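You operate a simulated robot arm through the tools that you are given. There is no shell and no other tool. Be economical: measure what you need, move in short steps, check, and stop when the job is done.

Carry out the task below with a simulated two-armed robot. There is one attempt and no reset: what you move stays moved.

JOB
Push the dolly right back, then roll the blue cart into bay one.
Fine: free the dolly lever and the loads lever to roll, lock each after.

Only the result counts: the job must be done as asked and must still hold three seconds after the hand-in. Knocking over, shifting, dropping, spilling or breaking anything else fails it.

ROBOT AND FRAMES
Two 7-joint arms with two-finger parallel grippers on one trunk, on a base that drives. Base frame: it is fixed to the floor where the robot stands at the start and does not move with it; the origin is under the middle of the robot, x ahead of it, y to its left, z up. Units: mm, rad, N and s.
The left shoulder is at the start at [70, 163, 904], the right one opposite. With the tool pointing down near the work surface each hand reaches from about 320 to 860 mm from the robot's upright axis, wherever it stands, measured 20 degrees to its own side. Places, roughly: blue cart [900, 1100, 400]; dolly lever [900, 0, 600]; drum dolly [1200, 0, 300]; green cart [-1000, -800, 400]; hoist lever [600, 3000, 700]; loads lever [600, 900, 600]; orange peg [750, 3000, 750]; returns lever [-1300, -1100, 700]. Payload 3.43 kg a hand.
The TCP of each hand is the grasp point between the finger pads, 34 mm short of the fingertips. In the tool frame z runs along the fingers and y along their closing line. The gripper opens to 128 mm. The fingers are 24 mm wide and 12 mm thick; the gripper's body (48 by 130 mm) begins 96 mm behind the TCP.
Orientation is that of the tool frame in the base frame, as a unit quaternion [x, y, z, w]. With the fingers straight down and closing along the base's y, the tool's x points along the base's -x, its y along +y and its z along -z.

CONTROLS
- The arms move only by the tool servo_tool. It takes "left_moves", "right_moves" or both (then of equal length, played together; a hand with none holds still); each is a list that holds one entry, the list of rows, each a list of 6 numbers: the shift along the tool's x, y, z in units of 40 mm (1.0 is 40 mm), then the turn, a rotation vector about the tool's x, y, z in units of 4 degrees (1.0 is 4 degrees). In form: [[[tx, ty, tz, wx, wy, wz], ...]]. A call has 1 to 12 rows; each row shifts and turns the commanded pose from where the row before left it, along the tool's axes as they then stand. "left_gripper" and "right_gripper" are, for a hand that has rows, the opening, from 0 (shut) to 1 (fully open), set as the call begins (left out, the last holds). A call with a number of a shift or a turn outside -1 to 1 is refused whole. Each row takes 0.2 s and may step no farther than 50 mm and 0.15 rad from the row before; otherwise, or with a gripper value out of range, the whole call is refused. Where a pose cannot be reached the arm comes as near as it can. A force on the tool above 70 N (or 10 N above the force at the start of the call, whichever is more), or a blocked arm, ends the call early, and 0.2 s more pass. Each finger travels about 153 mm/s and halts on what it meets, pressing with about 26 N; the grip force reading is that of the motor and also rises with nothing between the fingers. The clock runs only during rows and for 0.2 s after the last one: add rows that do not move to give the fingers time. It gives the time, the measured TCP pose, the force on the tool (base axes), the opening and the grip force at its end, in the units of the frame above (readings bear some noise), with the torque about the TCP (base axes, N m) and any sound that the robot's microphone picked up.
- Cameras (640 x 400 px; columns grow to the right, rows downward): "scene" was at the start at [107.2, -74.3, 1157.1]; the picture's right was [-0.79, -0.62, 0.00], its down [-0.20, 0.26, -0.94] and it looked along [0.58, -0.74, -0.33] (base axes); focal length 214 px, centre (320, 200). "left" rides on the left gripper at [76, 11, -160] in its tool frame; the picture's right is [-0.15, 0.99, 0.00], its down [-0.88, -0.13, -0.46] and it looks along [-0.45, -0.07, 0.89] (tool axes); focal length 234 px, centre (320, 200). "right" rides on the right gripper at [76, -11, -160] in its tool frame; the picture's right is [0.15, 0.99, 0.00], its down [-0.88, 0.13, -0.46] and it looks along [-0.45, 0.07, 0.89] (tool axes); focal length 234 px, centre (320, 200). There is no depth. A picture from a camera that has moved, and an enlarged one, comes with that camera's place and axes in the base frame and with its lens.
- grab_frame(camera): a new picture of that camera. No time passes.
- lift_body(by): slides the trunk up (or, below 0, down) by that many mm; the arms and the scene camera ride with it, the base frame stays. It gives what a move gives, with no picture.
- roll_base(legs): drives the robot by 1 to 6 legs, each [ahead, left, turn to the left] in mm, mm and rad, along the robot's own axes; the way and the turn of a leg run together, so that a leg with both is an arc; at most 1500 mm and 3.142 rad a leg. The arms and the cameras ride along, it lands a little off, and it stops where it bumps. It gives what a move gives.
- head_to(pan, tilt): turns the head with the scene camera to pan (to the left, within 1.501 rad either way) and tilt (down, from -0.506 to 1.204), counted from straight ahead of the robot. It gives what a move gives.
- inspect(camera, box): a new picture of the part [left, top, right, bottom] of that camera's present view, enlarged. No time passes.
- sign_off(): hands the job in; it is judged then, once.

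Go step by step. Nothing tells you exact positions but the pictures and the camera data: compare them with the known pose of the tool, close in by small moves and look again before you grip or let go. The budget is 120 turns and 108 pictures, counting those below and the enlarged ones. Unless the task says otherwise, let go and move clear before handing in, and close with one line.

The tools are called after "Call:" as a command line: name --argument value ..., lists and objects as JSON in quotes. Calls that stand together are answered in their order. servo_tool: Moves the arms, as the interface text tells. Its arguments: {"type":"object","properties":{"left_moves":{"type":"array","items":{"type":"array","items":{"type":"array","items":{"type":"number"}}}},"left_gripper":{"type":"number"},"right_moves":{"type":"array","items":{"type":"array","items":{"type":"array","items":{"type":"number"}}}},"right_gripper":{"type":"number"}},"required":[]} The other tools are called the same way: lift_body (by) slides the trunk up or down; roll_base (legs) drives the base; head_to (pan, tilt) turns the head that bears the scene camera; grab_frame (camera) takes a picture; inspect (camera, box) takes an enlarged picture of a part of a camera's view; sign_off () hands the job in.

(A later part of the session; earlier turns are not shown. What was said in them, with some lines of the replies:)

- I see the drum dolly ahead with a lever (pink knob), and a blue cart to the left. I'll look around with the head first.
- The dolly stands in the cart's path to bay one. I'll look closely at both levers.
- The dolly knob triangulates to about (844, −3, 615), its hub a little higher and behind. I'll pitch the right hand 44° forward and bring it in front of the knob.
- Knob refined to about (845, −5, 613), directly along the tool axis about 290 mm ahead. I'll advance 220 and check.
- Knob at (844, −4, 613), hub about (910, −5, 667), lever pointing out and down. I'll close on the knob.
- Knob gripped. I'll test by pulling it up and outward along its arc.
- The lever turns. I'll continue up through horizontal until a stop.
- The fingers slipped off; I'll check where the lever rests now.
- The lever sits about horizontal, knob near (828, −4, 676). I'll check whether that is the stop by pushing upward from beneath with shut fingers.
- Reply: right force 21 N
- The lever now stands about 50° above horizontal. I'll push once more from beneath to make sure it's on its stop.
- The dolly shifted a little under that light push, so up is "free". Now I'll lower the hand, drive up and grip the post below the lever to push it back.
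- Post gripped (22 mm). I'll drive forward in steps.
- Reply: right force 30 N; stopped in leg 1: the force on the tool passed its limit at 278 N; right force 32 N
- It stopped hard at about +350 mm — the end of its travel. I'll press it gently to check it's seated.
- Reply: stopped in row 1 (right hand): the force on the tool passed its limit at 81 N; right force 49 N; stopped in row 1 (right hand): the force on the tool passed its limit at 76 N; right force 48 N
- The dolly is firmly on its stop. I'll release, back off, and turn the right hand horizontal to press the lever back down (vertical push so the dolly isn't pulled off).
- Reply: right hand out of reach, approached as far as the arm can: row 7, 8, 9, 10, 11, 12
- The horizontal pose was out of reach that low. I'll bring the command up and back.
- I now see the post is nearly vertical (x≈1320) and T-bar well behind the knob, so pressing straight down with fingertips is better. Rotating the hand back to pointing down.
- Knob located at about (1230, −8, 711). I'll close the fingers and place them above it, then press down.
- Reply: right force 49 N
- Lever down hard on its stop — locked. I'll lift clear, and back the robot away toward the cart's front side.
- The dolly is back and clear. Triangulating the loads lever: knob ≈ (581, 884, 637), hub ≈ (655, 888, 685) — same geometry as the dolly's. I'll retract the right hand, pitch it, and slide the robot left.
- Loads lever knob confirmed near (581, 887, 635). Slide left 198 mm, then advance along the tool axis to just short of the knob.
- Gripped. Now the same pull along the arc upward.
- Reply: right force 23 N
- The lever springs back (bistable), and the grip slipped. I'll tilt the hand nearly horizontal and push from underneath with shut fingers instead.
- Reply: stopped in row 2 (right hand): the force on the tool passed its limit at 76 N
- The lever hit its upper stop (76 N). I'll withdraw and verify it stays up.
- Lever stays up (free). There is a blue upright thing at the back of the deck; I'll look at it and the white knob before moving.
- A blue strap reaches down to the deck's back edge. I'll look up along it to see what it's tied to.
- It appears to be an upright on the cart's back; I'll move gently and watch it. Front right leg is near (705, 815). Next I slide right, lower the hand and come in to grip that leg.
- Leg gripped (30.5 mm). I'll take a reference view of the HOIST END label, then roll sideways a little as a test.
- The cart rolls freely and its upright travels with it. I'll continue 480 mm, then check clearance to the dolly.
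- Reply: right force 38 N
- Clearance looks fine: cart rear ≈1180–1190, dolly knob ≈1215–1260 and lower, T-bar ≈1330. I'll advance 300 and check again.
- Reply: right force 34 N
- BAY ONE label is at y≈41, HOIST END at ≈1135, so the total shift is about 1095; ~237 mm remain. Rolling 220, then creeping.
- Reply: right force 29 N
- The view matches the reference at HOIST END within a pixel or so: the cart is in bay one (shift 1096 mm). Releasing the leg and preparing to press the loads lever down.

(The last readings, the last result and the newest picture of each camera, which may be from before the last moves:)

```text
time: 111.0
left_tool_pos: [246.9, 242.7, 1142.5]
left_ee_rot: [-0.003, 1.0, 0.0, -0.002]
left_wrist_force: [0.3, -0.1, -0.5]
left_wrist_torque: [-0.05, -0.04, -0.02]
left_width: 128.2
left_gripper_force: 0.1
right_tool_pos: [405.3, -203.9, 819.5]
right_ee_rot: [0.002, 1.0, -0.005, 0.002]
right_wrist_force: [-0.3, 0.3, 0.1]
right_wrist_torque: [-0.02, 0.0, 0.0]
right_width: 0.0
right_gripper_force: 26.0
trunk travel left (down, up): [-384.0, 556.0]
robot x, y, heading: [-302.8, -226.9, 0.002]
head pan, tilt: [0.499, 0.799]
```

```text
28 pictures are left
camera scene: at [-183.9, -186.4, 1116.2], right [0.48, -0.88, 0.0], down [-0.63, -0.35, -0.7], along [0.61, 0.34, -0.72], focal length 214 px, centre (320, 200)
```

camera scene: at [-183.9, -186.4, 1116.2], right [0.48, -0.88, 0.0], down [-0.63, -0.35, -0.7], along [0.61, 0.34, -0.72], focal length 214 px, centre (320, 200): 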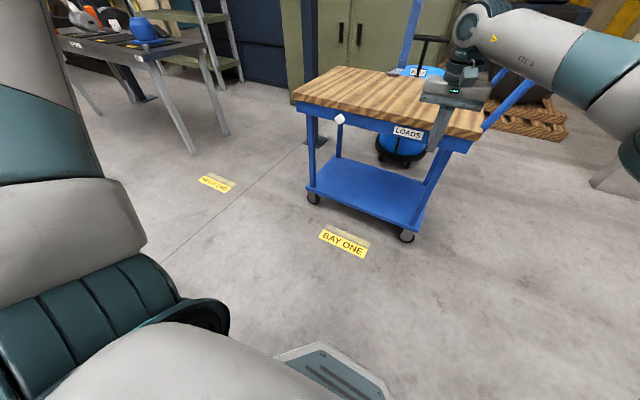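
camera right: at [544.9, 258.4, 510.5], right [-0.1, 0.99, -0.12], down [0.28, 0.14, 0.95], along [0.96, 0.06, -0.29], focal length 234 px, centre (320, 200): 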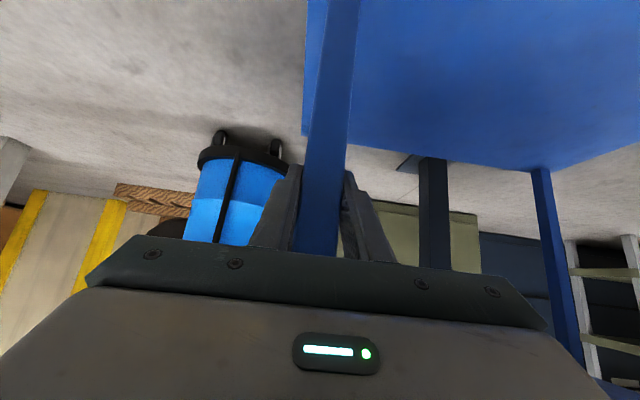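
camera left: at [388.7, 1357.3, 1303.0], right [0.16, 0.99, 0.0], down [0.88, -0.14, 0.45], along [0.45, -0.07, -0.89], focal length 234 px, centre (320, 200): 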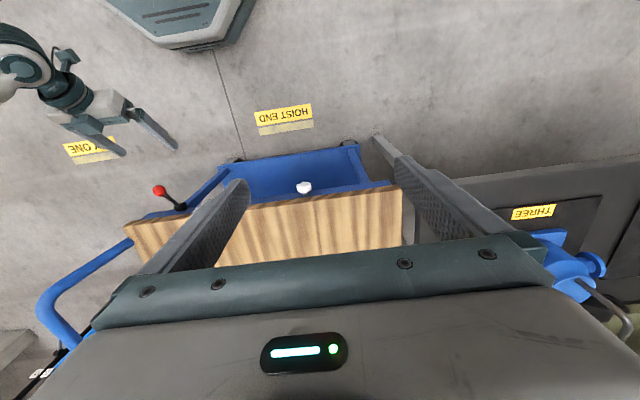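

Call:
roll_base --legs '[[90, 0, 0]]'

Call:
servo_tool --right_moves '[[[0, 0, 0, 0, 0, 0], [0, 0, 0, 0, 0, 0], [0, 0, 0, 0, 0, 0]]]' --right_gripper 1

Call:
head_to --pan 0.0 --tilt 0.7

Call:
inspect --camera "scene" --box '[230, 60, 390, 200]'

Call:
grab_frame --camera "right"

```text
time: 112.1
left_tool_pos: [335.9, 240.5, 1142.7]
left_ee_rot: [-0.002, 1.0, 0.0, -0.003]
left_wrist_force: [-0.4, 0.1, 0.1]
left_wrist_torque: [0.0, 0.06, 0.0]
left_width: 128.0
left_gripper_force: 0.0
right_tool_pos: [495.8, -204.4, 819.8]
right_ee_rot: [0.001, 1.0, -0.006, 0.002]
right_wrist_force: [0.3, 0.1, -0.7]
right_wrist_torque: [0.02, 0.03, -0.03]
right_width: 0.0
right_gripper_force: 25.7
trunk travel left (down, up): [-384.0, 556.0]
robot x, y, heading: [-214.6, -225.1, 0.006]
head pan, tilt: [0.499, 0.799]
```

```text
time: 112.9
left_tool_pos: [335.5, 241.4, 1141.6]
left_ee_rot: [-0.002, 1.0, 0.0, -0.002]
left_wrist_force: [-0.4, -0.4, 0.0]
left_wrist_torque: [0.02, 0.02, 0.0]
left_width: 128.1
left_gripper_force: 0.1
right_tool_pos: [494.2, -204.7, 819.3]
right_ee_rot: [0.002, 1.0, -0.006, 0.001]
right_wrist_force: [-0.3, 0.0, -0.1]
right_wrist_torque: [-0.03, -0.01, -0.02]
right_width: 128.1
right_gripper_force: 0.0
trunk travel left (down, up): [-384.0, 556.0]
robot x, y, heading: [-218.0, -224.2, 0.009]
head pan, tilt: [0.499, 0.799]
```

```text
time: 113.9
left_tool_pos: [336.2, 241.3, 1143.3]
left_ee_rot: [-0.002, 1.0, 0.0, -0.002]
left_wrist_force: [-0.1, -0.1, -0.1]
left_wrist_torque: [-0.01, -0.01, 0.01]
left_width: 128.0
left_gripper_force: 0.0
right_tool_pos: [495.1, -204.9, 819.2]
right_ee_rot: [0.001, 1.0, -0.006, 0.002]
right_wrist_force: [0.1, -0.5, 0.0]
right_wrist_torque: [0.02, 0.0, 0.01]
right_width: 127.7
right_gripper_force: 0.0
trunk travel left (down, up): [-384.0, 556.0]
robot x, y, heading: [-215.4, -227.1, 0.009]
head pan, tilt: [0.0, 0.7]
```

```text
2.86 times, centred on (310, 130) of scene
camera zoom: at [-80.1, -225.7, 1124.4], right [0.01, -1.0, 0.0], down [-0.64, 0.0, -0.76], along [0.76, 0.0, -0.64], focal length 613 px, centre (349, 400)
```

zoom: 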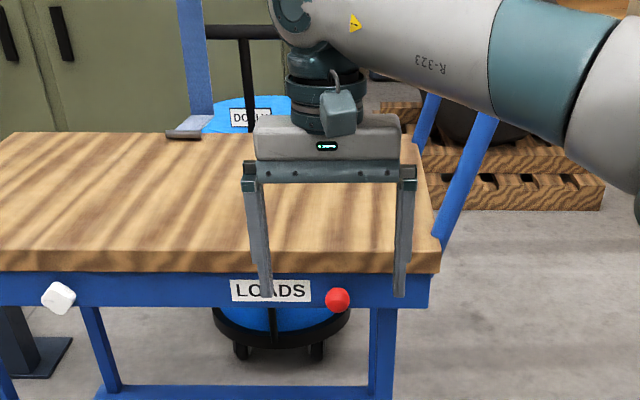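

```text
26 pictures are left
camera right: at [419.6, -213.4, 980.4], right [-0.14, 0.99, -0.01], down [0.88, 0.13, 0.46], along [0.45, 0.05, -0.89], focal length 234 px, centre (320, 200)
```

right: 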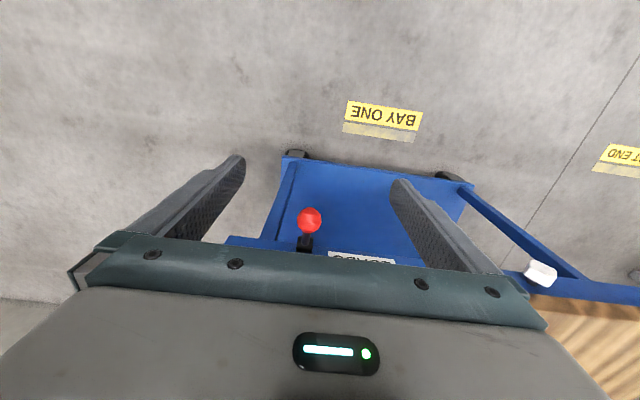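

Knob up at about (574, −210, 734). Moving shut fingertips above it.

Call:
servo_tool --right_moves '[[[0, 0, -0.3, 0, 0, 0], [-0.92, -0.07, 0, 0, 0, 0], [-0.92, -0.06, 0, 0, 0, 0], [0, 0, 0, 0, 0, 0]]]' --right_gripper 0

Call:
inspect --camera "scene" --box '[260, 70, 380, 190]'

```text
time: 114.9
left_tool_pos: [335.3, 240.1, 1143.0]
left_ee_rot: [-0.003, 1.0, 0.002, -0.001]
left_wrist_force: [-0.3, -1.2, -0.3]
left_wrist_torque: [0.0, 0.0, 0.02]
left_width: 128.1
left_gripper_force: 0.0
right_tool_pos: [561.3, -215.3, 833.7]
right_ee_rot: [0.002, 1.0, -0.006, 0.002]
right_wrist_force: [-1.1, 0.3, -0.3]
right_wrist_torque: [0.03, 0.01, 0.02]
right_width: 0.0
right_gripper_force: 26.3
right hand out of reach, approached as far as the arm can: row 3
trunk travel left (down, up): [-384.0, 556.0]
robot x, y, heading: [-214.5, -224.4, 0.004]
head pan, tilt: [0.0, 0.7]
```

```text
3.33 times, centred on (320, 130) of scene
camera zoom: at [-80.1, -226.6, 1124.5], right [0.0, -1.0, 0.0], down [-0.64, 0.0, -0.76], along [0.76, 0.0, -0.64], focal length 715 px, centre (320, 433)
```

zoom: 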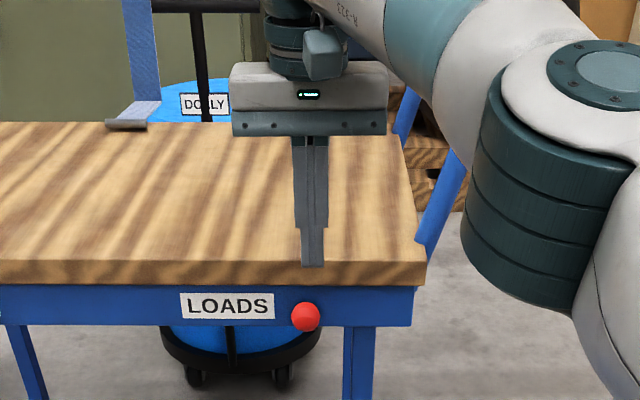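

Nearly at arm's limit; I'll pull the arm back 92 mm and drive forward 100.

Call:
servo_tool --right_moves '[[[0.8, 0.1, 0, 0, 0, 0], [0.8, 0, 0, 0, 0, 0], [0.7, 0, 0, 0, 0, 0]]]'

Call:
roll_base --legs '[[100, 0, 0]]'

Call:
inspect --camera "scene" --box '[260, 90, 380, 210]'

```text
time: 115.7
left_tool_pos: [334.9, 240.5, 1142.0]
left_ee_rot: [-0.003, 1.0, 0.001, -0.001]
left_wrist_force: [0.8, -0.2, 0.4]
left_wrist_torque: [0.07, -0.01, -0.02]
left_width: 128.2
left_gripper_force: 0.1
right_tool_pos: [469.3, -209.3, 833.2]
right_ee_rot: [0.004, 1.0, -0.005, 0.002]
right_wrist_force: [-0.4, -0.8, -0.3]
right_wrist_torque: [-0.01, -0.05, 0.01]
right_width: 0.0
right_gripper_force: 25.8
trunk travel left (down, up): [-384.0, 556.0]
robot x, y, heading: [-219.2, -225.1, 0.004]
head pan, tilt: [0.0, 0.7]
```

```text
time: 116.8
left_tool_pos: [436.0, 241.9, 1142.8]
left_ee_rot: [-0.003, 1.0, 0.0, -0.003]
left_wrist_force: [0.5, -0.2, -0.3]
left_wrist_torque: [0.05, 0.02, 0.0]
left_width: 128.2
left_gripper_force: 0.0
right_tool_pos: [572.0, -208.2, 831.4]
right_ee_rot: [0.001, 1.0, -0.006, 0.001]
right_wrist_force: [0.8, 0.3, 0.0]
right_wrist_torque: [0.0, 0.07, 0.0]
right_width: 0.0
right_gripper_force: 26.0
trunk travel left (down, up): [-384.0, 556.0]
robot x, y, heading: [-116.7, -224.3, 0.005]
head pan, tilt: [0.0, 0.7]
```

```text
3.33 times, centred on (320, 150) of scene
camera zoom: at [20.6, -225.2, 1124.3], right [0.01, -1.0, 0.0], down [-0.65, 0.0, -0.76], along [0.76, 0.0, -0.65], focal length 715 px, centre (320, 367)
```

zoom: 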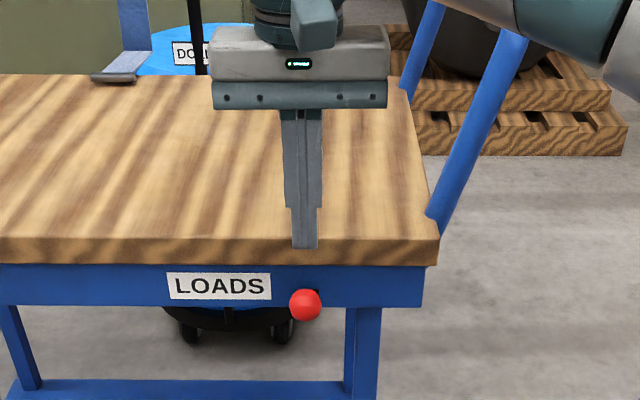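

Call:
servo_tool --right_moves '[[[0, 0, 1, 0, 0, 0], [0, 0, 0.35, 0, 0, 0], [0.05, 0, 0.35, 0, 0, 0], [0.05, 0, 0.35, 0, 0, 0]]]'

Call:
inspect --camera "scene" --box '[260, 90, 380, 210]'

```text
time: 117.8
left_tool_pos: [435.6, 242.1, 1141.7]
left_ee_rot: [-0.004, 1.0, -0.001, -0.002]
left_wrist_force: [0.4, -0.4, -0.8]
left_wrist_torque: [-0.02, -0.03, 0.03]
left_width: 128.3
left_gripper_force: 0.0
right_tool_pos: [566.5, -208.3, 750.5]
right_ee_rot: [0.002, 1.0, -0.005, 0.002]
right_wrist_force: [-0.5, -0.2, 0.0]
right_wrist_torque: [0.0, 0.01, 0.02]
right_width: 0.0
right_gripper_force: 25.9
trunk travel left (down, up): [-384.0, 556.0]
robot x, y, heading: [-118.2, -224.9, 0.003]
head pan, tilt: [0.0, 0.7]
```

```text
3.33 times, centred on (320, 150) of scene
camera zoom: at [19.7, -225.3, 1124.4], right [0.01, -1.0, 0.0], down [-0.64, 0.0, -0.76], along [0.76, 0.0, -0.64], focal length 715 px, centre (320, 367)
```

zoom: 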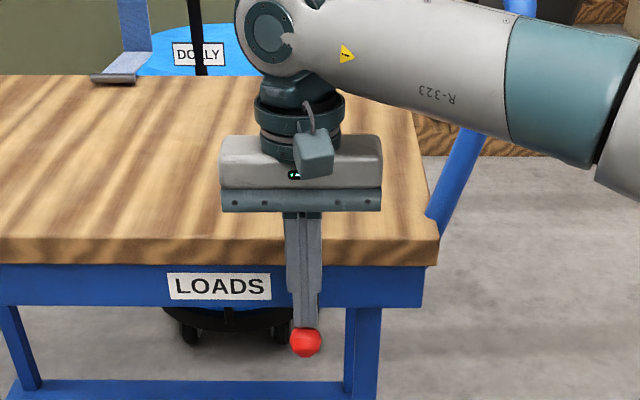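

Call:
servo_tool --right_moves '[[[0, 0, 0.35, 0, 0, 0], [0, 0, 0.35, 0, 0, 0], [-0.05, 0, 0.35, 0, 0, 0], [-0.1, 0, 0.3, 0, 0, 0]]]'

Call:
servo_tool --right_moves '[[[-0.1, 0, 0.2, 0, 0, 0], [-0.1, 0, 0.2, 0, 0, 0], [0, 0, 0.2, 0, 0, 0]]]'

Call:
inspect --camera "scene" --box '[260, 110, 380, 230]'

```text
time: 118.8
left_tool_pos: [435.7, 243.7, 1142.0]
left_ee_rot: [-0.003, 1.0, 0.001, -0.002]
left_wrist_force: [-0.7, 0.2, 0.5]
left_wrist_torque: [0.01, 0.0, -0.01]
left_width: 127.9
left_gripper_force: 0.0
right_tool_pos: [572.1, -207.8, 693.7]
right_ee_rot: [0.002, 1.0, -0.007, 0.003]
right_wrist_force: [-0.3, 0.4, 0.3]
right_wrist_torque: [-0.02, -0.02, 0.02]
right_width: 0.1
right_gripper_force: 25.9
trunk travel left (down, up): [-384.0, 556.0]
robot x, y, heading: [-113.5, -223.1, 0.007]
head pan, tilt: [0.0, 0.7]
```

```text
time: 119.6
left_tool_pos: [431.0, 241.5, 1146.0]
left_ee_rot: [-0.003, 1.0, 0.0, 0.0]
left_wrist_force: [-0.7, -1.2, -0.1]
left_wrist_torque: [0.03, 0.06, -0.01]
left_width: 128.0
left_gripper_force: 0.1
right_tool_pos: [576.8, -210.0, 678.4]
right_ee_rot: [0.001, 1.0, -0.003, 0.004]
right_wrist_force: [-9.2, -1.9, 36.5]
right_wrist_torque: [-0.02, 0.06, 0.1]
right_width: 0.0
right_gripper_force: 26.4
trunk travel left (down, up): [-384.0, 556.0]
robot x, y, heading: [-113.9, -225.4, 0.005]
head pan, tilt: [0.0, 0.7]
```

```text
3.33 times, centred on (320, 170) of scene
camera zoom: at [15.2, -225.6, 1125.8], right [0.0, -1.0, 0.0], down [-0.64, 0.0, -0.77], along [0.77, 0.0, -0.64], focal length 715 px, centre (320, 300)
```

zoom: 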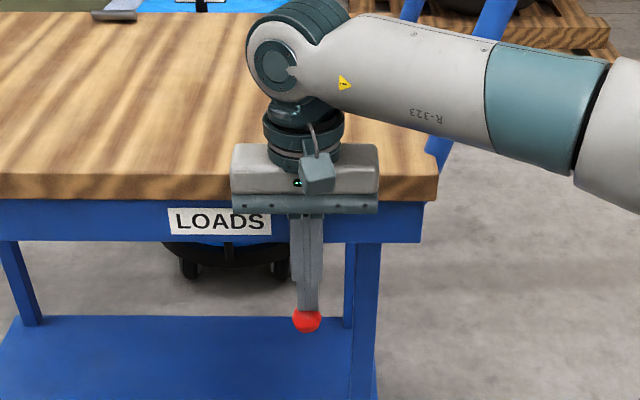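

Bottomed out — loads lever locked. Lifting clear, backing off and doing a final look.

Call:
servo_tool --right_moves '[[[0, 0, -1, 0, 0, 0], [0.2, 0, -1, 0, 0, 0], [0.5, 0, -1, 0, 0, 0], [0.5, 0, -1, 0, 0, 0], [0.5, 0, -1, 0, 0, 0]]]'

Call:
roll_base --legs '[[-250, 0, 0]]'

Call:
grab_frame --camera "scene"

Call:
inspect --camera "scene" --box '[200, 80, 400, 220]'

Call:
grab_frame --camera "right"

```text
time: 120.8
left_tool_pos: [433.6, 243.2, 1141.1]
left_ee_rot: [-0.004, 1.0, 0.0, -0.001]
left_wrist_force: [0.7, -0.3, -1.1]
left_wrist_torque: [-0.02, -0.03, 0.0]
left_width: 128.0
left_gripper_force: 0.0
right_tool_pos: [513.2, -205.4, 872.3]
right_ee_rot: [0.002, 1.0, -0.006, 0.001]
right_wrist_force: [0.0, 0.1, -0.1]
right_wrist_torque: [0.0, -0.05, 0.03]
right_width: 0.3
right_gripper_force: 25.8
trunk travel left (down, up): [-384.0, 556.0]
robot x, y, heading: [-114.5, -220.3, 0.003]
head pan, tilt: [0.0, 0.7]
```

```text
time: 122.6
left_tool_pos: [179.9, 243.8, 1143.1]
left_ee_rot: [-0.006, 1.0, 0.0, -0.001]
left_wrist_force: [-0.5, 0.1, 0.1]
left_wrist_torque: [-0.01, -0.02, 0.0]
left_width: 128.1
left_gripper_force: 0.0
right_tool_pos: [261.1, -203.5, 872.3]
right_ee_rot: [-0.002, 1.0, -0.006, 0.001]
right_wrist_force: [0.1, -0.2, -0.1]
right_wrist_torque: [0.01, -0.04, 0.01]
right_width: 0.1
right_gripper_force: 25.8
trunk travel left (down, up): [-384.0, 556.0]
robot x, y, heading: [-367.0, -226.3, 0.014]
head pan, tilt: [0.0, 0.7]
```

```text
21 pictures are left
camera scene: at [-232.4, -226.5, 1124.6], right [0.01, -1.0, 0.0], down [-0.64, -0.01, -0.77], along [0.77, 0.01, -0.64], focal length 214 px, centre (320, 200)
```

scene: 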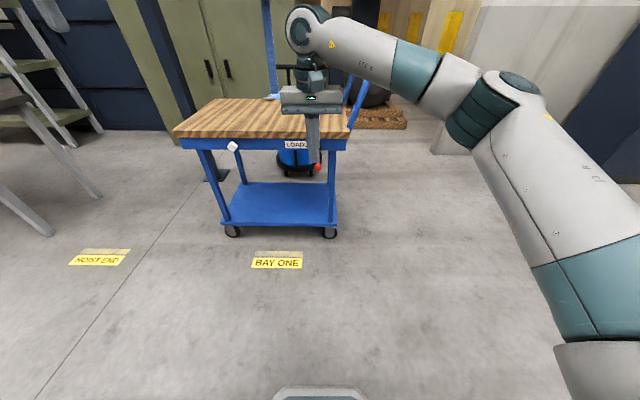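

```text
2.86 times, centred on (300, 150) of scene
camera zoom: at [-232.4, -226.5, 1124.6], right [0.01, -1.0, 0.0], down [-0.64, -0.01, -0.77], along [0.77, 0.01, -0.64], focal length 613 px, centre (377, 343)
```

zoom: 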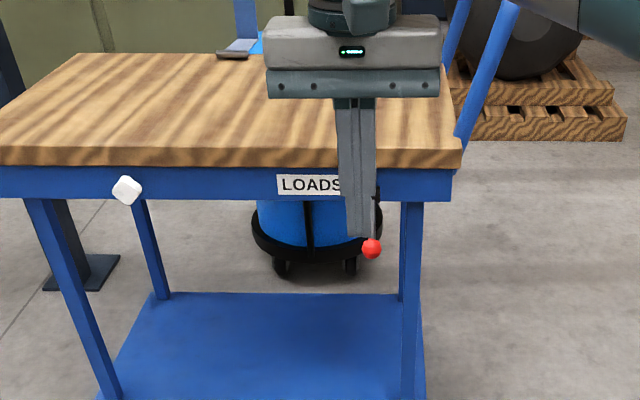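

```text
19 pictures are left
camera right: at [186.6, -212.8, 1032.4], right [-0.15, 0.99, -0.01], down [0.88, 0.14, 0.46], along [0.45, 0.06, -0.89], focal length 234 px, centre (320, 200)
```

right: 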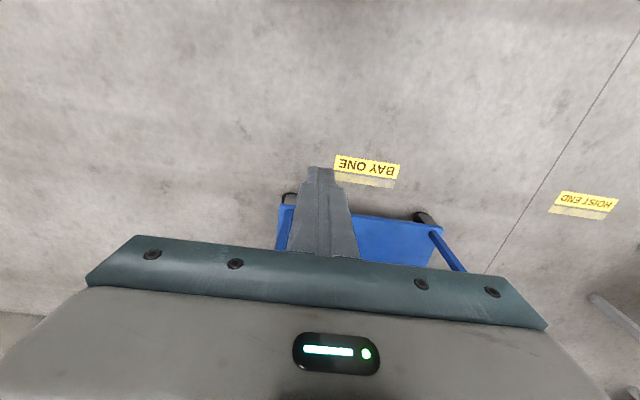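

The cart's wheels straddle the BAY ONE label just as they did HOIST END. Both levers are down and locked, the dolly is fully back, and the hands are clear, so I'm handing in.

Call:
sign_off

```text
The job is handed in.
```

The dolly is pushed back to its stop with its lever locked. The blue cart is lined up in bay one with the loads lever locked, and the job is handed in.
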